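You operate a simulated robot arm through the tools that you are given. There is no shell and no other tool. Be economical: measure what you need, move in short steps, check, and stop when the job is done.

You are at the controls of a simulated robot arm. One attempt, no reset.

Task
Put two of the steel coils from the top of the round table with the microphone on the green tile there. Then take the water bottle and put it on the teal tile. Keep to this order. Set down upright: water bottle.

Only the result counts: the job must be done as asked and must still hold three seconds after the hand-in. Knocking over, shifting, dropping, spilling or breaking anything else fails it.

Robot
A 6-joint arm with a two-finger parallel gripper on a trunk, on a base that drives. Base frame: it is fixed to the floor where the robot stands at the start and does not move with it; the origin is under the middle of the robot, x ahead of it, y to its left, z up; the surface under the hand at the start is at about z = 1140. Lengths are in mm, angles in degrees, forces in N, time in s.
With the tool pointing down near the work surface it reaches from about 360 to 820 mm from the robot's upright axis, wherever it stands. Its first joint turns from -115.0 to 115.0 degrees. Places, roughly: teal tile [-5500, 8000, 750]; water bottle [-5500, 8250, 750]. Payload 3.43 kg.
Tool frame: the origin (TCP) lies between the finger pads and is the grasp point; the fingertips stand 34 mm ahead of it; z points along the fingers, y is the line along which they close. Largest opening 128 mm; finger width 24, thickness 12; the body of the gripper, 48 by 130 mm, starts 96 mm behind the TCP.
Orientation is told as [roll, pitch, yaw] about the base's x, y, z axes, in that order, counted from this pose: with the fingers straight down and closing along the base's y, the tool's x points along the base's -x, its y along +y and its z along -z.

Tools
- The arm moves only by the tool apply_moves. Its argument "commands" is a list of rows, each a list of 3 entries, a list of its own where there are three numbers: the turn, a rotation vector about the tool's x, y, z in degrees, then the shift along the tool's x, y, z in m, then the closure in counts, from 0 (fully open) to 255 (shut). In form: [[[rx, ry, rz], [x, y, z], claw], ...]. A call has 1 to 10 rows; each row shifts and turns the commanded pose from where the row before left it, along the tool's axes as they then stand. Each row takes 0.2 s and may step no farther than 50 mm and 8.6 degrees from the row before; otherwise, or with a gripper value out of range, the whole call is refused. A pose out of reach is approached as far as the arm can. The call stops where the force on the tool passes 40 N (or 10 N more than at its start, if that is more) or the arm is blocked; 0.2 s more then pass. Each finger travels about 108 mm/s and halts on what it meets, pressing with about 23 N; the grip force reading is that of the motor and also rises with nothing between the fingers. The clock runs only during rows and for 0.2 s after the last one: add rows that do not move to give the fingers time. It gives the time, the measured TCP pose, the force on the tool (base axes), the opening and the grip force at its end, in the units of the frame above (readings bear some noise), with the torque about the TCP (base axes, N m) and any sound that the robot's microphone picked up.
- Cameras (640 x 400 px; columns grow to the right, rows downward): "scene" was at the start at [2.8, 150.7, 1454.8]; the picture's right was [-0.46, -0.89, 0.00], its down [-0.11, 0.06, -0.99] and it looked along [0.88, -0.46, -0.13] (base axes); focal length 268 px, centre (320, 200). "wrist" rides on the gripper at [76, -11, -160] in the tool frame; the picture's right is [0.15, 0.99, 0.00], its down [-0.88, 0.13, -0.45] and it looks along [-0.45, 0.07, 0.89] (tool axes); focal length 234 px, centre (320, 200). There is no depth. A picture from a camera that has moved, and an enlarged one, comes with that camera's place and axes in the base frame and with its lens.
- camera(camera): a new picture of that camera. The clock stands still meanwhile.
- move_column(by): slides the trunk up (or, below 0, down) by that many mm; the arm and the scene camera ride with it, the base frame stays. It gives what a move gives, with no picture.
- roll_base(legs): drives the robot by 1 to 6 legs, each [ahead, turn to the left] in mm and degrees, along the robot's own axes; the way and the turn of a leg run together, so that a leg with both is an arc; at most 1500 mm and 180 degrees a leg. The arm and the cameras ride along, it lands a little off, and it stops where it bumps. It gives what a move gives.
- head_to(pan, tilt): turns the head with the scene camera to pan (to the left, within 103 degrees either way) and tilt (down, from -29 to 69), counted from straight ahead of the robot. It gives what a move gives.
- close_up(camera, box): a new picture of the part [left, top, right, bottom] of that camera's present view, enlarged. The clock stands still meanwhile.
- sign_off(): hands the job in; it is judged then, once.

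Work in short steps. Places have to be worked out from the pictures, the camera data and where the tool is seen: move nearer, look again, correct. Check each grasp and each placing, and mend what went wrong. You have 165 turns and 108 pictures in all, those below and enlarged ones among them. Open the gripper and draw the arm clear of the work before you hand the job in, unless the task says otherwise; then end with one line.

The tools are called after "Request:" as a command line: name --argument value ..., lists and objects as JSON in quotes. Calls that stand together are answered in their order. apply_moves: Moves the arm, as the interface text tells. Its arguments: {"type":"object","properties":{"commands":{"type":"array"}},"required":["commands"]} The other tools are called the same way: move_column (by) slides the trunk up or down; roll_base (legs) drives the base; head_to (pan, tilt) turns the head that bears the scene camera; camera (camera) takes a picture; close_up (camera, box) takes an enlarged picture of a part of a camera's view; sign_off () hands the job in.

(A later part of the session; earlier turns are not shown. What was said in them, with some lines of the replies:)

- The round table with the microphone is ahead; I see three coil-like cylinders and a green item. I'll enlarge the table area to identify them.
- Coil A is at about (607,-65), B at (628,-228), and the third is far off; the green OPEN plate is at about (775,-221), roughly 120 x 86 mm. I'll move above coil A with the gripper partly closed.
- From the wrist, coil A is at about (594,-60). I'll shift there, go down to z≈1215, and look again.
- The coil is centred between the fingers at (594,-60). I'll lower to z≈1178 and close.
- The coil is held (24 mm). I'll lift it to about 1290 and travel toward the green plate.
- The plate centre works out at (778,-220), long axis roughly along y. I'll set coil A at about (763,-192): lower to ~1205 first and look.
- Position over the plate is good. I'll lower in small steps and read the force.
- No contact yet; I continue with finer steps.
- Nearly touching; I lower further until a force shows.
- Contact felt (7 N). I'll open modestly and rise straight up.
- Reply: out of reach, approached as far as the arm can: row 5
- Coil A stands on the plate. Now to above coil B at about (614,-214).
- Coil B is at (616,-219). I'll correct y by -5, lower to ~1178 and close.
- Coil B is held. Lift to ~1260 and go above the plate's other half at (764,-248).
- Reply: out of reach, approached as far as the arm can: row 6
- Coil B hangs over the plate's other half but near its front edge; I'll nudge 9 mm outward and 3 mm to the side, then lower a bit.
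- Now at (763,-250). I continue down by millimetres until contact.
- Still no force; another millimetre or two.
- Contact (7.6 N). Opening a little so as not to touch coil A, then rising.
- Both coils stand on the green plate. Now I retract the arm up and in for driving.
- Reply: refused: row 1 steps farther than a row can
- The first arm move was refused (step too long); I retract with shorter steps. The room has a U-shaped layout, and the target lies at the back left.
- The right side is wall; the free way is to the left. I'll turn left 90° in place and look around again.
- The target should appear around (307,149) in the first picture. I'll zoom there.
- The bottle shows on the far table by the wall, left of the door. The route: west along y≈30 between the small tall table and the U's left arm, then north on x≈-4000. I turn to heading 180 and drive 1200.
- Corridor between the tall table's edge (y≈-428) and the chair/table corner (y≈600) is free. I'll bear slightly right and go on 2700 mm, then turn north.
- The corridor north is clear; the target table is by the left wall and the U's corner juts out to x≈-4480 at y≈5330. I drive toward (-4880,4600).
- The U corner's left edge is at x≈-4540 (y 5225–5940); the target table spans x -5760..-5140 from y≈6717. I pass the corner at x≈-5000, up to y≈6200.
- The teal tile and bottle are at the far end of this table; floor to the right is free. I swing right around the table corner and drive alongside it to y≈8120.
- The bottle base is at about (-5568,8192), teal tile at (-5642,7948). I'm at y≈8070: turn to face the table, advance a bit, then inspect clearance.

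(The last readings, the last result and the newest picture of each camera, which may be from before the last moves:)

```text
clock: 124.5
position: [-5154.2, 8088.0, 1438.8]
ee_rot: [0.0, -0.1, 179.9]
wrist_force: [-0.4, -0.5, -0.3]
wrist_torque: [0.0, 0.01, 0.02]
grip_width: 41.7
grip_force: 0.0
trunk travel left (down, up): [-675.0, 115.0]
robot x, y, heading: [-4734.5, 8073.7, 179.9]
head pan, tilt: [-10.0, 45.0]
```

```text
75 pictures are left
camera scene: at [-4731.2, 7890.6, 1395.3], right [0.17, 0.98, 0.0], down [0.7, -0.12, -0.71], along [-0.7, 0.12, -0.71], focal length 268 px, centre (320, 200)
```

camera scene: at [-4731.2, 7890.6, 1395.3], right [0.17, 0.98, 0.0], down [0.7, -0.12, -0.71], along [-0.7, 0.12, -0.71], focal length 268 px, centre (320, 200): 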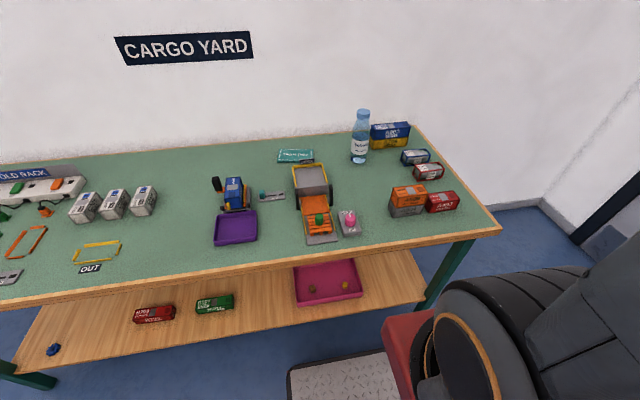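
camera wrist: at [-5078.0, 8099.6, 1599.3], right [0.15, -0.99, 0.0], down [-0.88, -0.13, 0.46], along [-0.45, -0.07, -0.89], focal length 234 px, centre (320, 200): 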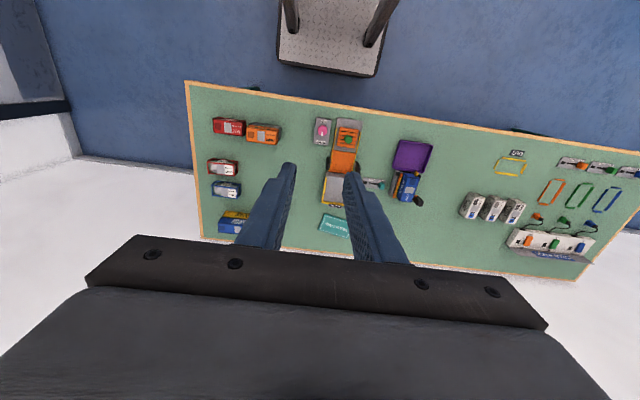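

The tile reads as (-5630,7952), bottle (-5563,8194), ~205 tall and ~70 wide. Base front is near -5040 and the table/shelf edge near -5150, so I advance only 70 mm, then lower the column by 360 and look closely.

Request:
roll_base --legs '[[70, 0]]'

Request:
move_column --by -340

Request:
head_to --pan 0 --tilt 30

Request:
camera --camera "scene"

Request:
camera --camera "wrist"

```text
clock: 125.5
position: [-5223.5, 8089.7, 1439.4]
ee_rot: [0.0, -0.2, 180.1]
wrist_force: [0.2, -0.6, -0.9]
wrist_torque: [0.04, -0.01, 0.04]
grip_width: 41.7
grip_force: 0.1
trunk travel left (down, up): [-675.0, 115.0]
robot x, y, heading: [-4806.5, 8074.1, 179.9]
head pan, tilt: [-10.0, 45.0]
```

```text
clock: 128.8
position: [-5249.8, 8089.0, 1099.4]
ee_rot: [0.0, -0.1, 180.0]
wrist_force: [-0.9, 0.3, -0.6]
wrist_torque: [0.03, 0.02, 0.0]
grip_width: 41.9
grip_force: 0.0
trunk travel left (down, up): [-335.0, 455.0]
robot x, y, heading: [-4807.6, 8077.0, 179.9]
head pan, tilt: [-10.0, 45.0]
```

```text
clock: 129.6
position: [-5250.6, 8089.1, 1099.3]
ee_rot: [0.0, -0.1, 180.0]
wrist_force: [-0.1, -0.3, 0.6]
wrist_torque: [0.0, -0.01, -0.03]
grip_width: 41.7
grip_force: 0.0
trunk travel left (down, up): [-335.0, 455.0]
robot x, y, heading: [-4808.6, 8072.4, 179.9]
head pan, tilt: [0.0, 30.0]
```

```text
74 pictures are left
camera scene: at [-4906.4, 7876.8, 1077.8], right [0.0, 1.0, 0.0], down [0.5, 0.0, -0.87], along [-0.87, 0.0, -0.5], focal length 268 px, centre (320, 200)
```

scene: 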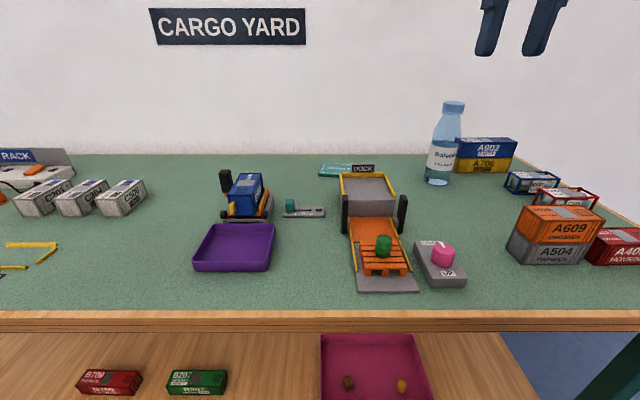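

```text
73 pictures are left
camera wrist: at [-5174.4, 8099.6, 1259.2], right [0.15, -0.99, 0.0], down [-0.88, -0.13, 0.46], along [-0.45, -0.07, -0.89], focal length 234 px, centre (320, 200)
```

wrist: 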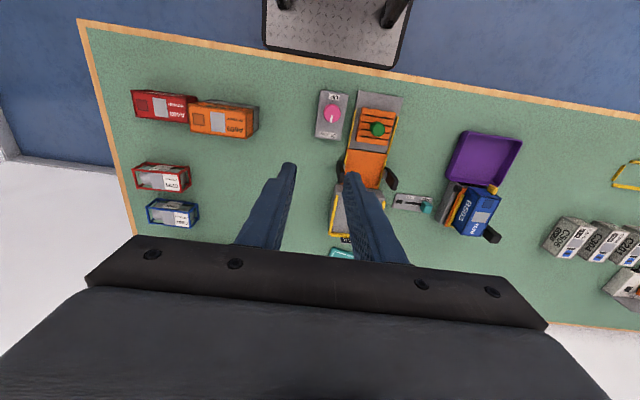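

Let me enlarge the tile and bottle region.

Request:
close_up --camera "scene" --box '[290, 90, 530, 240]'

```text
2.67 times, centred on (410, 165) of scene
camera zoom: at [-4906.4, 7876.8, 1077.8], right [0.0, 1.0, 0.0], down [0.5, 0.0, -0.87], along [-0.87, 0.0, -0.5], focal length 714 px, centre (80, 293)
```

zoom: 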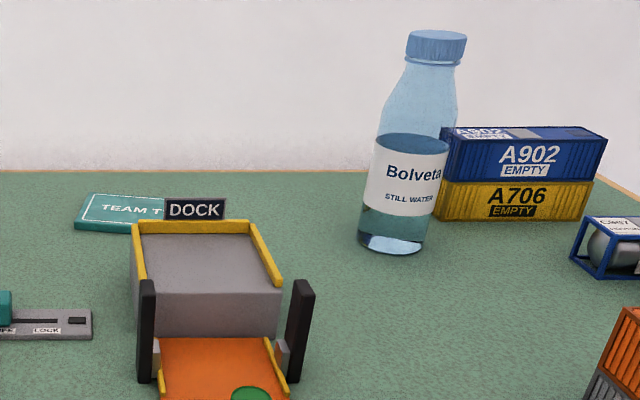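

Bottle ≈(-5580,8200), top ≈959, taper starts ≈870. I'll raise the column 170 for better downward reach, open fully, and move nearer above the bottle for a look.

Request:
move_column --by 170

Request:
apply_moves --commands '[[[0, 0, 0], [-0.03, -0.015, 0.025], 0], [[0, 0, 0], [-0.03, -0.015, 0.025], 0], [[0, 0, 0], [-0.03, -0.015, 0.025], 0], [[0, 0, 0], [-0.03, -0.015, 0.025], 0], [[0, 0, 0], [-0.03, -0.015, 0.025], 0], [[0, 0, 0], [-0.03, -0.015, 0.025], 0], [[0, 0, 0], [-0.03, -0.015, 0.025], 0], [[0, 0, 0], [0, 0, 0], 0]]'

Request:
camera --camera "wrist"

Request:
camera --camera "scene"

```text
clock: 131.5
position: [-5249.9, 8088.8, 1269.7]
ee_rot: [-0.1, 0.0, 179.9]
wrist_force: [0.1, -0.9, 0.6]
wrist_torque: [0.01, 0.0, 0.0]
grip_width: 41.6
grip_force: 0.1
trunk travel left (down, up): [-505.0, 285.0]
robot x, y, heading: [-4809.6, 8074.1, 179.6]
head pan, tilt: [0.0, 30.0]
```

```text
clock: 133.3
position: [-5460.9, 8195.1, 1093.4]
ee_rot: [0.0, 0.0, 180.0]
wrist_force: [-0.5, 0.3, 0.5]
wrist_torque: [0.02, 0.02, -0.04]
grip_width: 127.8
grip_force: 0.0
trunk travel left (down, up): [-505.0, 285.0]
robot x, y, heading: [-4802.5, 8075.7, 179.7]
head pan, tilt: [0.0, 30.0]
```

```text
71 pictures are left
camera wrist: at [-5385.0, 8204.5, 1254.6], right [0.15, -0.99, 0.0], down [-0.88, -0.13, 0.46], along [-0.45, -0.07, -0.89], focal length 234 px, centre (320, 200)
```

wrist: 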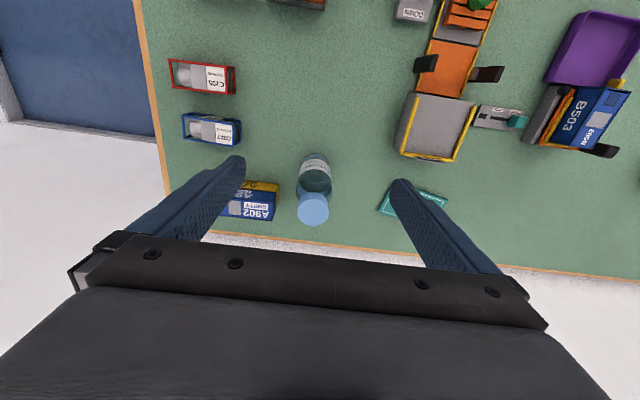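

```text
70 pictures are left
camera scene: at [-4859.1, 7876.7, 1247.9], right [0.0, 1.0, 0.0], down [0.5, 0.0, -0.87], along [-0.87, 0.0, -0.5], focal length 268 px, centre (320, 200)
```

scene: 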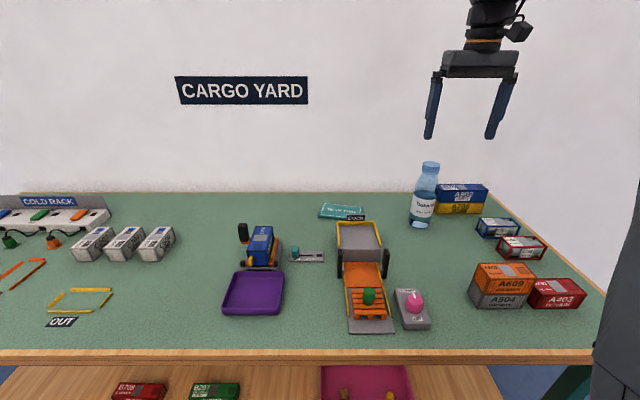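

The wrist view puts the bottle at (-5556,8191). I move directly above it at z≈1035.

Request:
apply_moves --commands '[[[0, 0, 0], [-0.032, 0.001, 0.02], 0], [[0, 0, 0], [-0.032, 0.001, 0.02], 0], [[0, 0, 0], [-0.031, 0.002, 0.02], 0], [[0, 0, 0], [0, 0, 0], 0]]'

Request:
camera --camera "wrist"

Request:
close_up --camera "scene" --box '[340, 100, 540, 260]'

```text
clock: 134.3
position: [-5556.2, 8189.6, 1034.1]
ee_rot: [-0.1, -0.1, 180.0]
wrist_force: [0.4, -0.7, -0.8]
wrist_torque: [0.03, 0.0, -0.03]
grip_width: 127.8
grip_force: 0.1
trunk travel left (down, up): [-505.0, 285.0]
robot x, y, heading: [-4807.1, 8071.8, 180.0]
head pan, tilt: [0.0, 30.0]
```

```text
69 pictures are left
camera wrist: at [-5480.1, 8200.7, 1194.8], right [0.15, -0.99, 0.0], down [-0.88, -0.13, 0.46], along [-0.45, -0.07, -0.89], focal length 234 px, centre (320, 200)
```

wrist: 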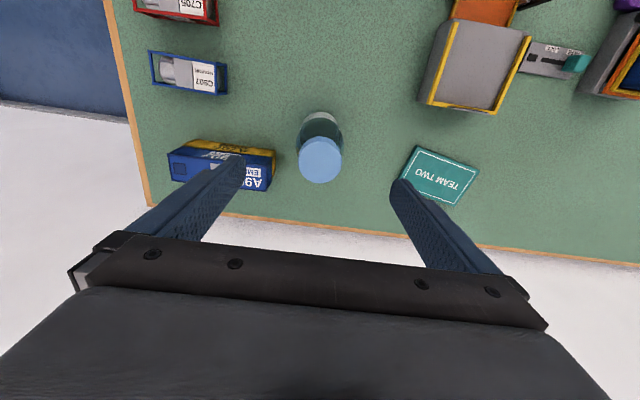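

```text
2.50 times, centred on (440, 180) of scene
camera zoom: at [-4859.1, 7876.7, 1247.9], right [0.0, 1.0, 0.0], down [0.5, 0.0, -0.87], along [-0.87, 0.0, -0.5], focal length 669 px, centre (20, 250)
```

zoom: 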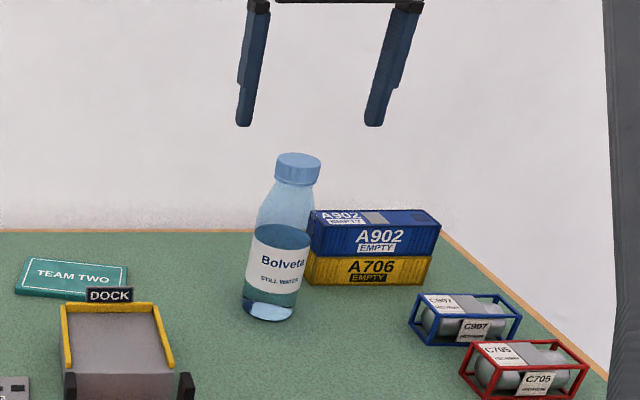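

TCP is aligned over the cap within 2 mm, and the box is clear of the fingers. I lower to z≈879 with ~108 mm opening.

Request:
apply_moves --commands '[[[0, 0, 0], [0, 0, 0.035], 35], [[0, 0, 0], [0, 0, 0.035], 35], [[0, 0, 0], [0, 0, 0.03], 35], [[0, 0, 0], [0, 0, 0.03], 35], [[0, 0, 0], [0, 0, 0.025], 35], [[0, 0, 0], [0, 0, 0], 35]]'

Request:
camera --camera "wrist"

Request:
close_up --camera "scene" --box '[340, 100, 540, 260]'

```text
clock: 135.7
position: [-5555.2, 8189.9, 880.2]
ee_rot: [0.0, 0.0, 180.0]
wrist_force: [-0.4, -0.2, -0.4]
wrist_torque: [0.0, 0.01, -0.02]
grip_width: 110.6
grip_force: 0.1
trunk travel left (down, up): [-505.0, 285.0]
robot x, y, heading: [-4806.9, 8073.4, 180.1]
head pan, tilt: [0.0, 30.0]
```

```text
67 pictures are left
camera wrist: at [-5479.8, 8201.0, 1039.8], right [0.15, -0.99, 0.0], down [-0.88, -0.13, 0.46], along [-0.45, -0.07, -0.89], focal length 234 px, centre (320, 200)
```

wrist: 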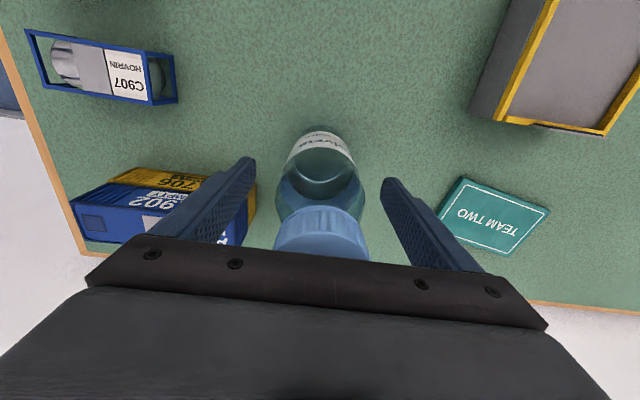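

```text
2.50 times, centred on (440, 180) of scene
camera zoom: at [-4859.1, 7876.7, 1247.9], right [0.0, 1.0, 0.0], down [0.5, 0.0, -0.87], along [-0.87, 0.0, -0.5], focal length 669 px, centre (20, 250)
```

zoom: 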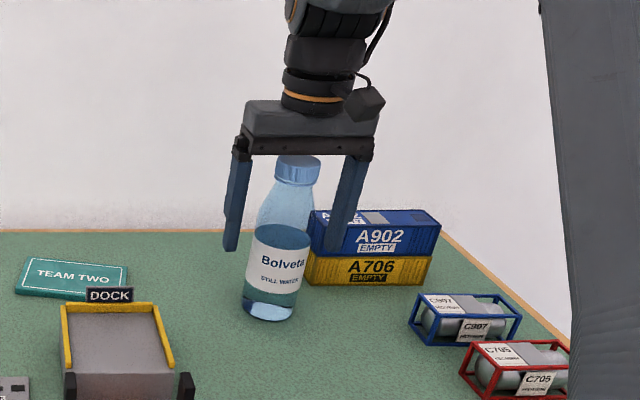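

Bottle is centred between the fingers with palm clearance. I go 8 mm lower for more pad on the straight body and close.

Request:
apply_moves --commands '[[[0, 0, 0], [0, 0, 0.008], 35], [[0, 0, 0], [0, 0, 0], 255], [[0, 0, 0], [0, 0, 0], 255], [[0, 0, 0], [0, 0, 0], 255]]'

Request:
camera --camera "wrist"

Request:
close_up --camera "scene" --box '[340, 100, 540, 260]'

```text
clock: 136.7
position: [-5555.8, 8189.4, 872.3]
ee_rot: [0.0, -0.1, 180.0]
wrist_force: [-1.0, -0.4, 0.0]
wrist_torque: [-0.02, 0.07, 0.01]
grip_width: 63.4
grip_force: 23.2
trunk travel left (down, up): [-505.0, 285.0]
robot x, y, heading: [-4810.9, 8074.3, 179.8]
head pan, tilt: [0.0, 30.0]
```

```text
65 pictures are left
camera wrist: at [-5479.8, 8201.2, 1031.9], right [0.15, -0.99, 0.0], down [-0.88, -0.13, 0.46], along [-0.45, -0.07, -0.89], focal length 234 px, centre (320, 200)
```

wrist: 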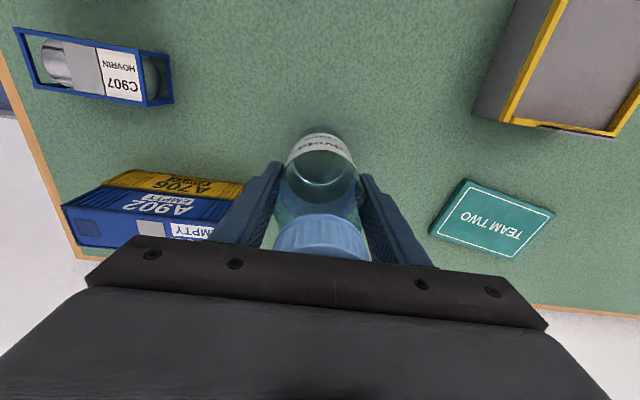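

```text
2.50 times, centred on (440, 180) of scene
camera zoom: at [-4859.2, 7876.7, 1247.9], right [0.0, 1.0, 0.0], down [0.5, 0.0, -0.87], along [-0.87, 0.0, -0.5], focal length 669 px, centre (20, 250)
```

zoom: 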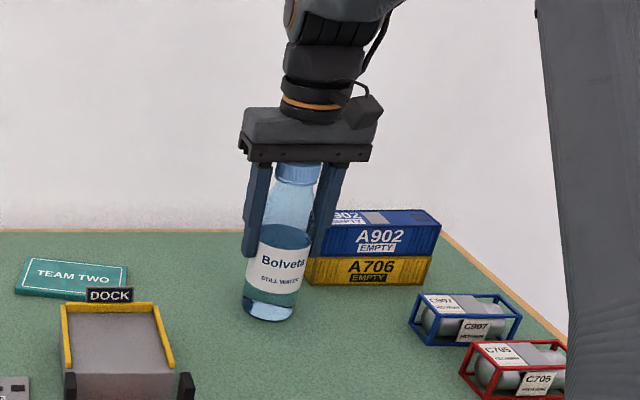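

Bottle held at 63 mm. All four tile corners now give its centre at about (-5620,7936). I lift 90 mm and look to confirm the hold.

Request:
apply_moves --commands '[[[0, 0, 0], [0, 0, -0.01], 255], [[0, 0, 0], [0, 0, -0.025], 255], [[0, 0, 0], [0, 0, -0.03], 255], [[0, 0, 0], [0, 0, -0.025], 255], [[0, 0, 0], [0, 0, 0], 255]]'

Request:
close_up --camera "scene" --box '[290, 80, 530, 260]'

```text
clock: 137.9
position: [-5556.2, 8190.8, 961.9]
ee_rot: [0.1, 0.0, 180.0]
wrist_force: [-1.0, -0.5, -2.5]
wrist_torque: [-0.01, -0.02, -0.01]
grip_width: 63.1
grip_force: 22.9
trunk travel left (down, up): [-505.0, 285.0]
robot x, y, heading: [-4804.7, 8075.8, 180.1]
head pan, tilt: [0.0, 30.0]
```

```text
2.22 times, centred on (410, 170) of scene
camera zoom: at [-4859.3, 7876.7, 1247.9], right [0.0, 1.0, 0.0], down [0.5, 0.0, -0.87], along [-0.87, 0.0, -0.5], focal length 595 px, centre (120, 267)
```

zoom: 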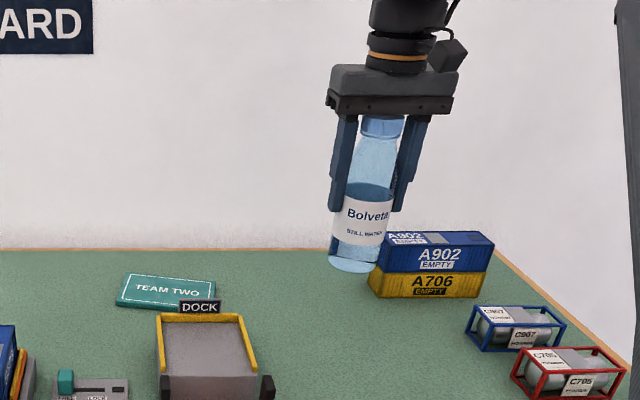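

Held firmly. Move over toward the tile at this height.

Request:
apply_moves --commands '[[[0, 0, 0], [-0.008, 0.036, 0], 255], [[0, 0, 0], [-0.008, 0.036, 0], 255], [[0, 0, 0], [-0.008, 0.036, 0], 255], [[0, 0, 0], [-0.008, 0.036, 0], 255], [[0, 0, 0], [-0.007, 0.036, 0], 255], [[0, 0, 0], [-0.007, 0.036, 0], 255], [[0, 0, 0], [-0.007, 0.036, 0], 255], [[0, 0, 0], [0, 0, 0], 255]]'

Request:
camera --camera "wrist"

Request:
close_up --camera "scene" --box '[260, 80, 500, 260]'

```text
clock: 139.7
position: [-5607.7, 7938.4, 962.2]
ee_rot: [0.0, -0.1, 179.9]
wrist_force: [-0.2, 1.0, -2.0]
wrist_torque: [-0.02, 0.01, 0.02]
grip_width: 63.4
grip_force: 22.8
trunk travel left (down, up): [-505.0, 285.0]
robot x, y, heading: [-4802.5, 8073.0, 179.9]
head pan, tilt: [0.0, 30.0]
```

```text
62 pictures are left
camera wrist: at [-5532.5, 7948.7, 1122.8], right [0.15, -0.99, 0.0], down [-0.88, -0.13, 0.46], along [-0.45, -0.07, -0.89], focal length 234 px, centre (320, 200)
```

wrist: 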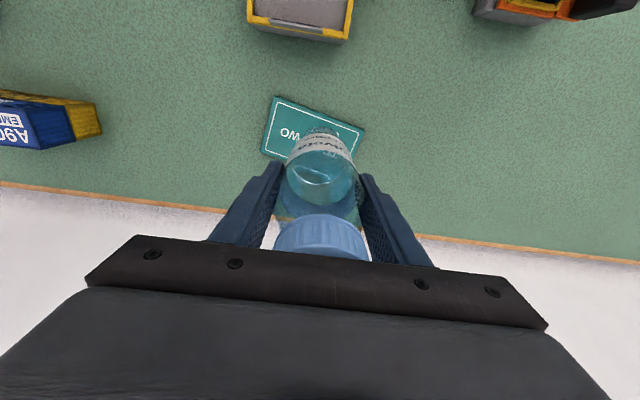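

```text
2.22 times, centred on (380, 170) of scene
camera zoom: at [-4859.3, 7876.6, 1247.9], right [0.0, 1.0, 0.0], down [0.5, 0.0, -0.87], along [-0.87, 0.0, -0.5], focal length 595 px, centre (187, 267)
```

zoom: 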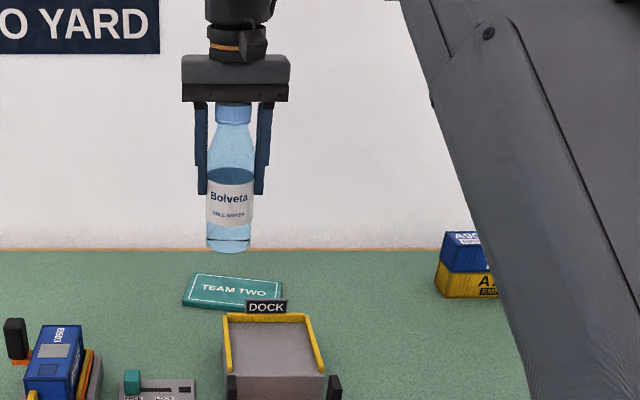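

Tile centre refined to (-5618,7944). I shift -9 mm in x, +5 in y and lower to ~895.

Request:
apply_moves --commands '[[[0, 0, 0], [0, -0.005, 0.02], 255], [[0, 0, 0], [0, 0, 0.025], 255], [[0, 0, 0], [-0.009, 0, 0.02], 255], [[0, 0, 0], [0, 0, 0], 255]]'

Request:
camera --camera "wrist"

Request:
close_up --camera "scene" --box '[300, 120, 420, 240]'

```text
clock: 140.7
position: [-5616.4, 7943.7, 895.8]
ee_rot: [-0.1, 0.0, 179.9]
wrist_force: [0.0, -0.5, -2.0]
wrist_torque: [-0.04, -0.05, 0.01]
grip_width: 63.4
grip_force: 23.1
trunk travel left (down, up): [-505.0, 285.0]
robot x, y, heading: [-4803.8, 8073.3, 180.1]
head pan, tilt: [0.0, 30.0]
```

```text
60 pictures are left
camera wrist: at [-5541.2, 7953.8, 1056.7], right [0.15, -0.99, 0.0], down [-0.88, -0.13, 0.46], along [-0.45, -0.07, -0.89], focal length 234 px, centre (320, 200)
```

wrist: 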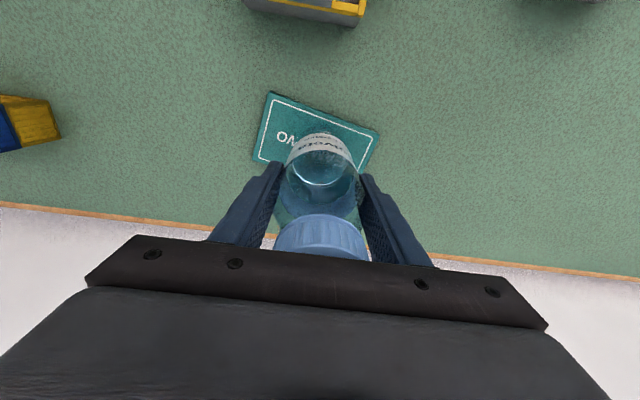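

```text
3.33 times, centred on (360, 180) of scene
camera zoom: at [-4859.2, 7876.6, 1247.9], right [0.0, 1.0, 0.0], down [0.5, 0.0, -0.87], along [-0.87, 0.0, -0.5], focal length 892 px, centre (187, 267)
```

zoom: 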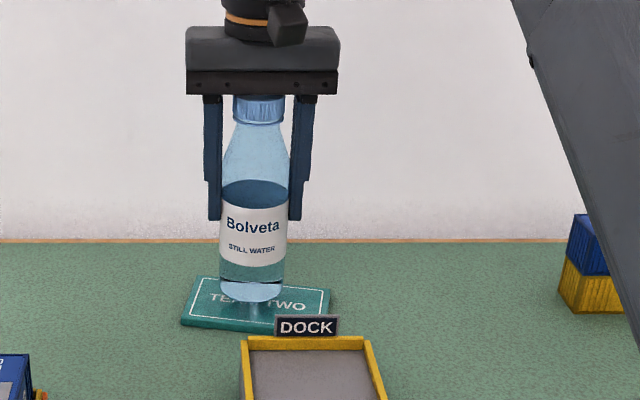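

Bottle is above the tile's centre, ~15 mm up. Lowering gently.

Request:
apply_moves --commands '[[[0, 0, 0], [0, -0.003, 0.005], 255], [[0, 0, 0], [0, 0, 0.003], 255], [[0, 0, 0], [0, 0, 0.002], 255], [[0, 0, 0], [0, 0, 0], 255]]'

```text
clock: 141.7
position: [-5617.3, 7946.3, 886.0]
ee_rot: [0.0, -0.1, 180.0]
wrist_force: [0.3, 0.3, -2.8]
wrist_torque: [-0.02, 0.0, 0.02]
grip_width: 63.5
grip_force: 23.1
trunk travel left (down, up): [-505.0, 285.0]
robot x, y, heading: [-4808.7, 8073.7, 180.0]
head pan, tilt: [0.0, 30.0]
```

No contact; continuing by millimetres.

Request:
apply_moves --commands '[[[0, 0, 0], [0, 0, 0.0015], 255], [[0, 0, 0], [0, 0, 0.0015], 255], [[0, 0, 0], [0, 0, 0], 255]]'

```text
clock: 142.5
position: [-5617.4, 7946.9, 882.8]
ee_rot: [0.0, -0.1, 180.1]
wrist_force: [0.2, 0.2, -2.1]
wrist_torque: [-0.01, 0.06, 0.0]
grip_width: 63.6
grip_force: 22.9
trunk travel left (down, up): [-505.0, 285.0]
robot x, y, heading: [-4804.9, 8072.4, 180.1]
head pan, tilt: [0.0, 30.0]
```

Still hanging; a bit more.

Request:
apply_moves --commands '[[[0, 0, 0], [0, 0, 0.001], 255], [[0, 0, 0], [0, 0, 0.001], 255], [[0, 0, 0], [0, 0, 0], 255]]'

```text
clock: 143.3
position: [-5616.7, 7944.9, 882.3]
ee_rot: [0.0, -0.1, 180.0]
wrist_force: [0.0, -0.2, -0.3]
wrist_torque: [0.06, -0.04, 0.02]
grip_width: 63.3
grip_force: 23.5
trunk travel left (down, up): [-505.0, 285.0]
robot x, y, heading: [-4808.2, 8071.6, 179.6]
head pan, tilt: [0.0, 30.0]
```

The weight is being taken (−2.3 → −0.3 N); one more millimetre and check.

Request:
apply_moves --commands '[[[0, 0, 0], [0, 0, 0.001], 255], [[0, 0, 0], [0, 0, 0], 255]]'

Request:
close_up --camera "scene" --box '[300, 120, 420, 240]'

```text
clock: 143.9
position: [-5617.6, 7945.6, 882.1]
ee_rot: [0.0, -0.1, 180.1]
wrist_force: [1.8, 0.5, 7.3]
wrist_torque: [0.1, -0.21, 0.02]
grip_width: 63.2
grip_force: 23.2
trunk travel left (down, up): [-505.0, 285.0]
robot x, y, heading: [-4809.7, 8073.2, 179.9]
head pan, tilt: [0.0, 30.0]
```

```text
3.33 times, centred on (360, 180) of scene
camera zoom: at [-4858.8, 7876.7, 1248.0], right [0.0, 1.0, 0.0], down [0.5, 0.0, -0.87], along [-0.87, 0.0, -0.5], focal length 892 px, centre (187, 267)
```

zoom: 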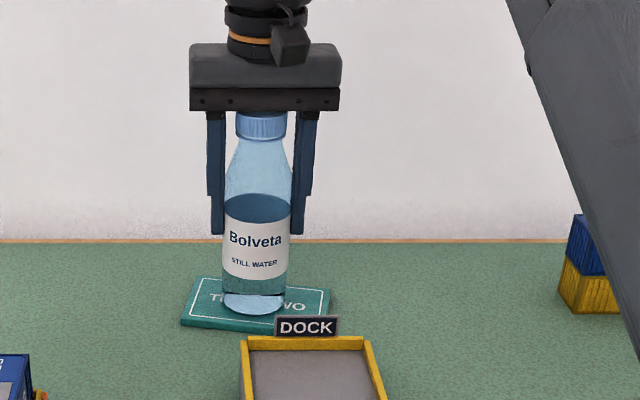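

Bottle rests on the tile (7 N up). I open slowly and rise straight up clear of the cap.

Request:
apply_moves --commands '[[[0, 0, 0], [0, 0, 0], 110], [[0, 0, 0], [0, 0, 0], 60], [[0, 0, 0], [0, 0, 0], 50], [[0, 0, 0], [0, 0, -0.02], 50], [[0, 0, 0], [0, 0, -0.035], 50], [[0, 0, 0], [0, 0, -0.035], 50], [[0, 0, 0], [0.01, 0, -0.03], 50], [[0, 0, 0], [0.02, 0, -0.03], 50], [[0, 0, 0], [0, 0, 0], 50]]'

Request:
camera --camera "wrist"

Request:
close_up --camera "scene" --box '[240, 80, 500, 260]'

```text
clock: 145.9
position: [-5587.8, 7945.5, 1030.7]
ee_rot: [0.0, -0.1, 180.0]
wrist_force: [0.7, -0.5, -0.3]
wrist_torque: [0.01, 0.0, 0.0]
grip_width: 102.7
grip_force: 0.1
trunk travel left (down, up): [-505.0, 285.0]
robot x, y, heading: [-4804.5, 8070.0, 179.9]
head pan, tilt: [0.0, 30.0]
```

```text
57 pictures are left
camera wrist: at [-5512.2, 7956.3, 1191.2], right [0.15, -0.99, 0.0], down [-0.88, -0.13, 0.46], along [-0.45, -0.07, -0.89], focal length 234 px, centre (320, 200)
```

wrist: 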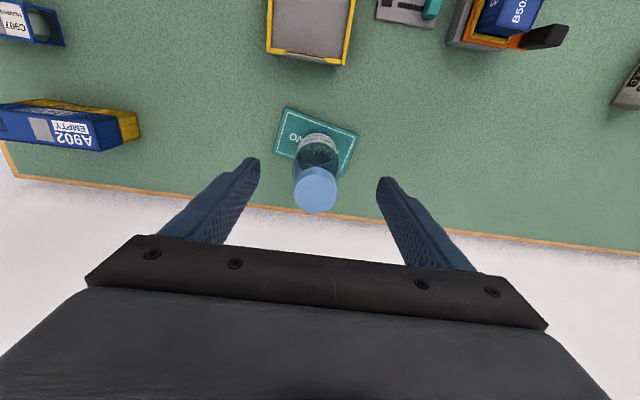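

```text
2.22 times, centred on (370, 170) of scene
camera zoom: at [-4859.2, 7876.6, 1247.9], right [0.0, 1.0, 0.0], down [0.5, 0.0, -0.87], along [-0.87, 0.0, -0.5], focal length 595 px, centre (209, 267)
```

zoom: 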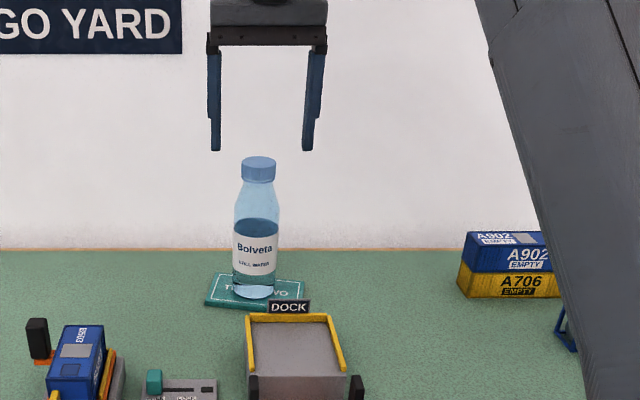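

The bottle stands upright on the teal tile. I draw the arm back clear of the work, fully opening the gripper.

Request:
apply_moves --commands '[[[0, 0, 0], [0.01, 0, -0.035], 50], [[0, 0, 0], [0.03, 0, -0.03], 50], [[0, 0, 0], [0.035, 0, -0.02], 0], [[0, 0, 0], [0.035, 0, -0.02], 0], [[0, 0, 0], [0.035, 0, -0.02], 0], [[0, 0, 0], [0.04, 0, 0], 0], [[0, 0, 0], [0.04, 0, 0], 0], [[0, 0, 0], [0, 0, 0], 0]]'

Request:
camera --camera "scene"

```text
clock: 147.7
position: [-5361.0, 7946.8, 1153.5]
ee_rot: [0.0, -0.1, 180.0]
wrist_force: [0.5, -0.7, -0.2]
wrist_torque: [0.0, -0.01, -0.03]
grip_width: 128.0
grip_force: 0.2
trunk travel left (down, up): [-505.0, 285.0]
robot x, y, heading: [-4805.0, 8071.0, 179.9]
head pan, tilt: [0.0, 30.0]
```

```text
55 pictures are left
camera scene: at [-4859.2, 7876.6, 1247.9], right [0.0, 1.0, 0.0], down [0.5, 0.0, -0.87], along [-0.87, 0.0, -0.5], focal length 268 px, centre (320, 200)
```

scene: 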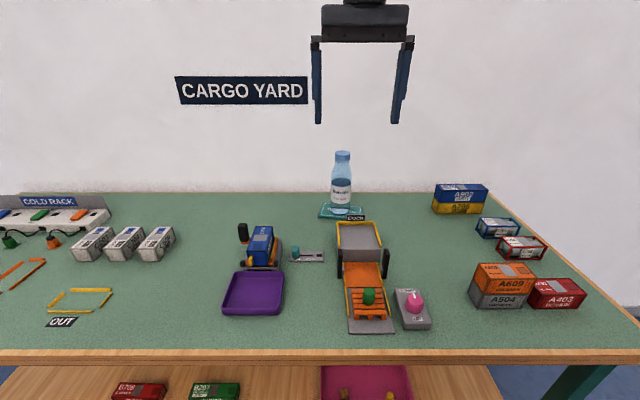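

Everything is in place and the arm is clear; handing in.

Request:
sign_off

```text
The job is handed in.
```

I put two steel coils on the green tile on the microphone table, then stood the water bottle upright on the teal tile, and handed the job in with the arm drawn clear.
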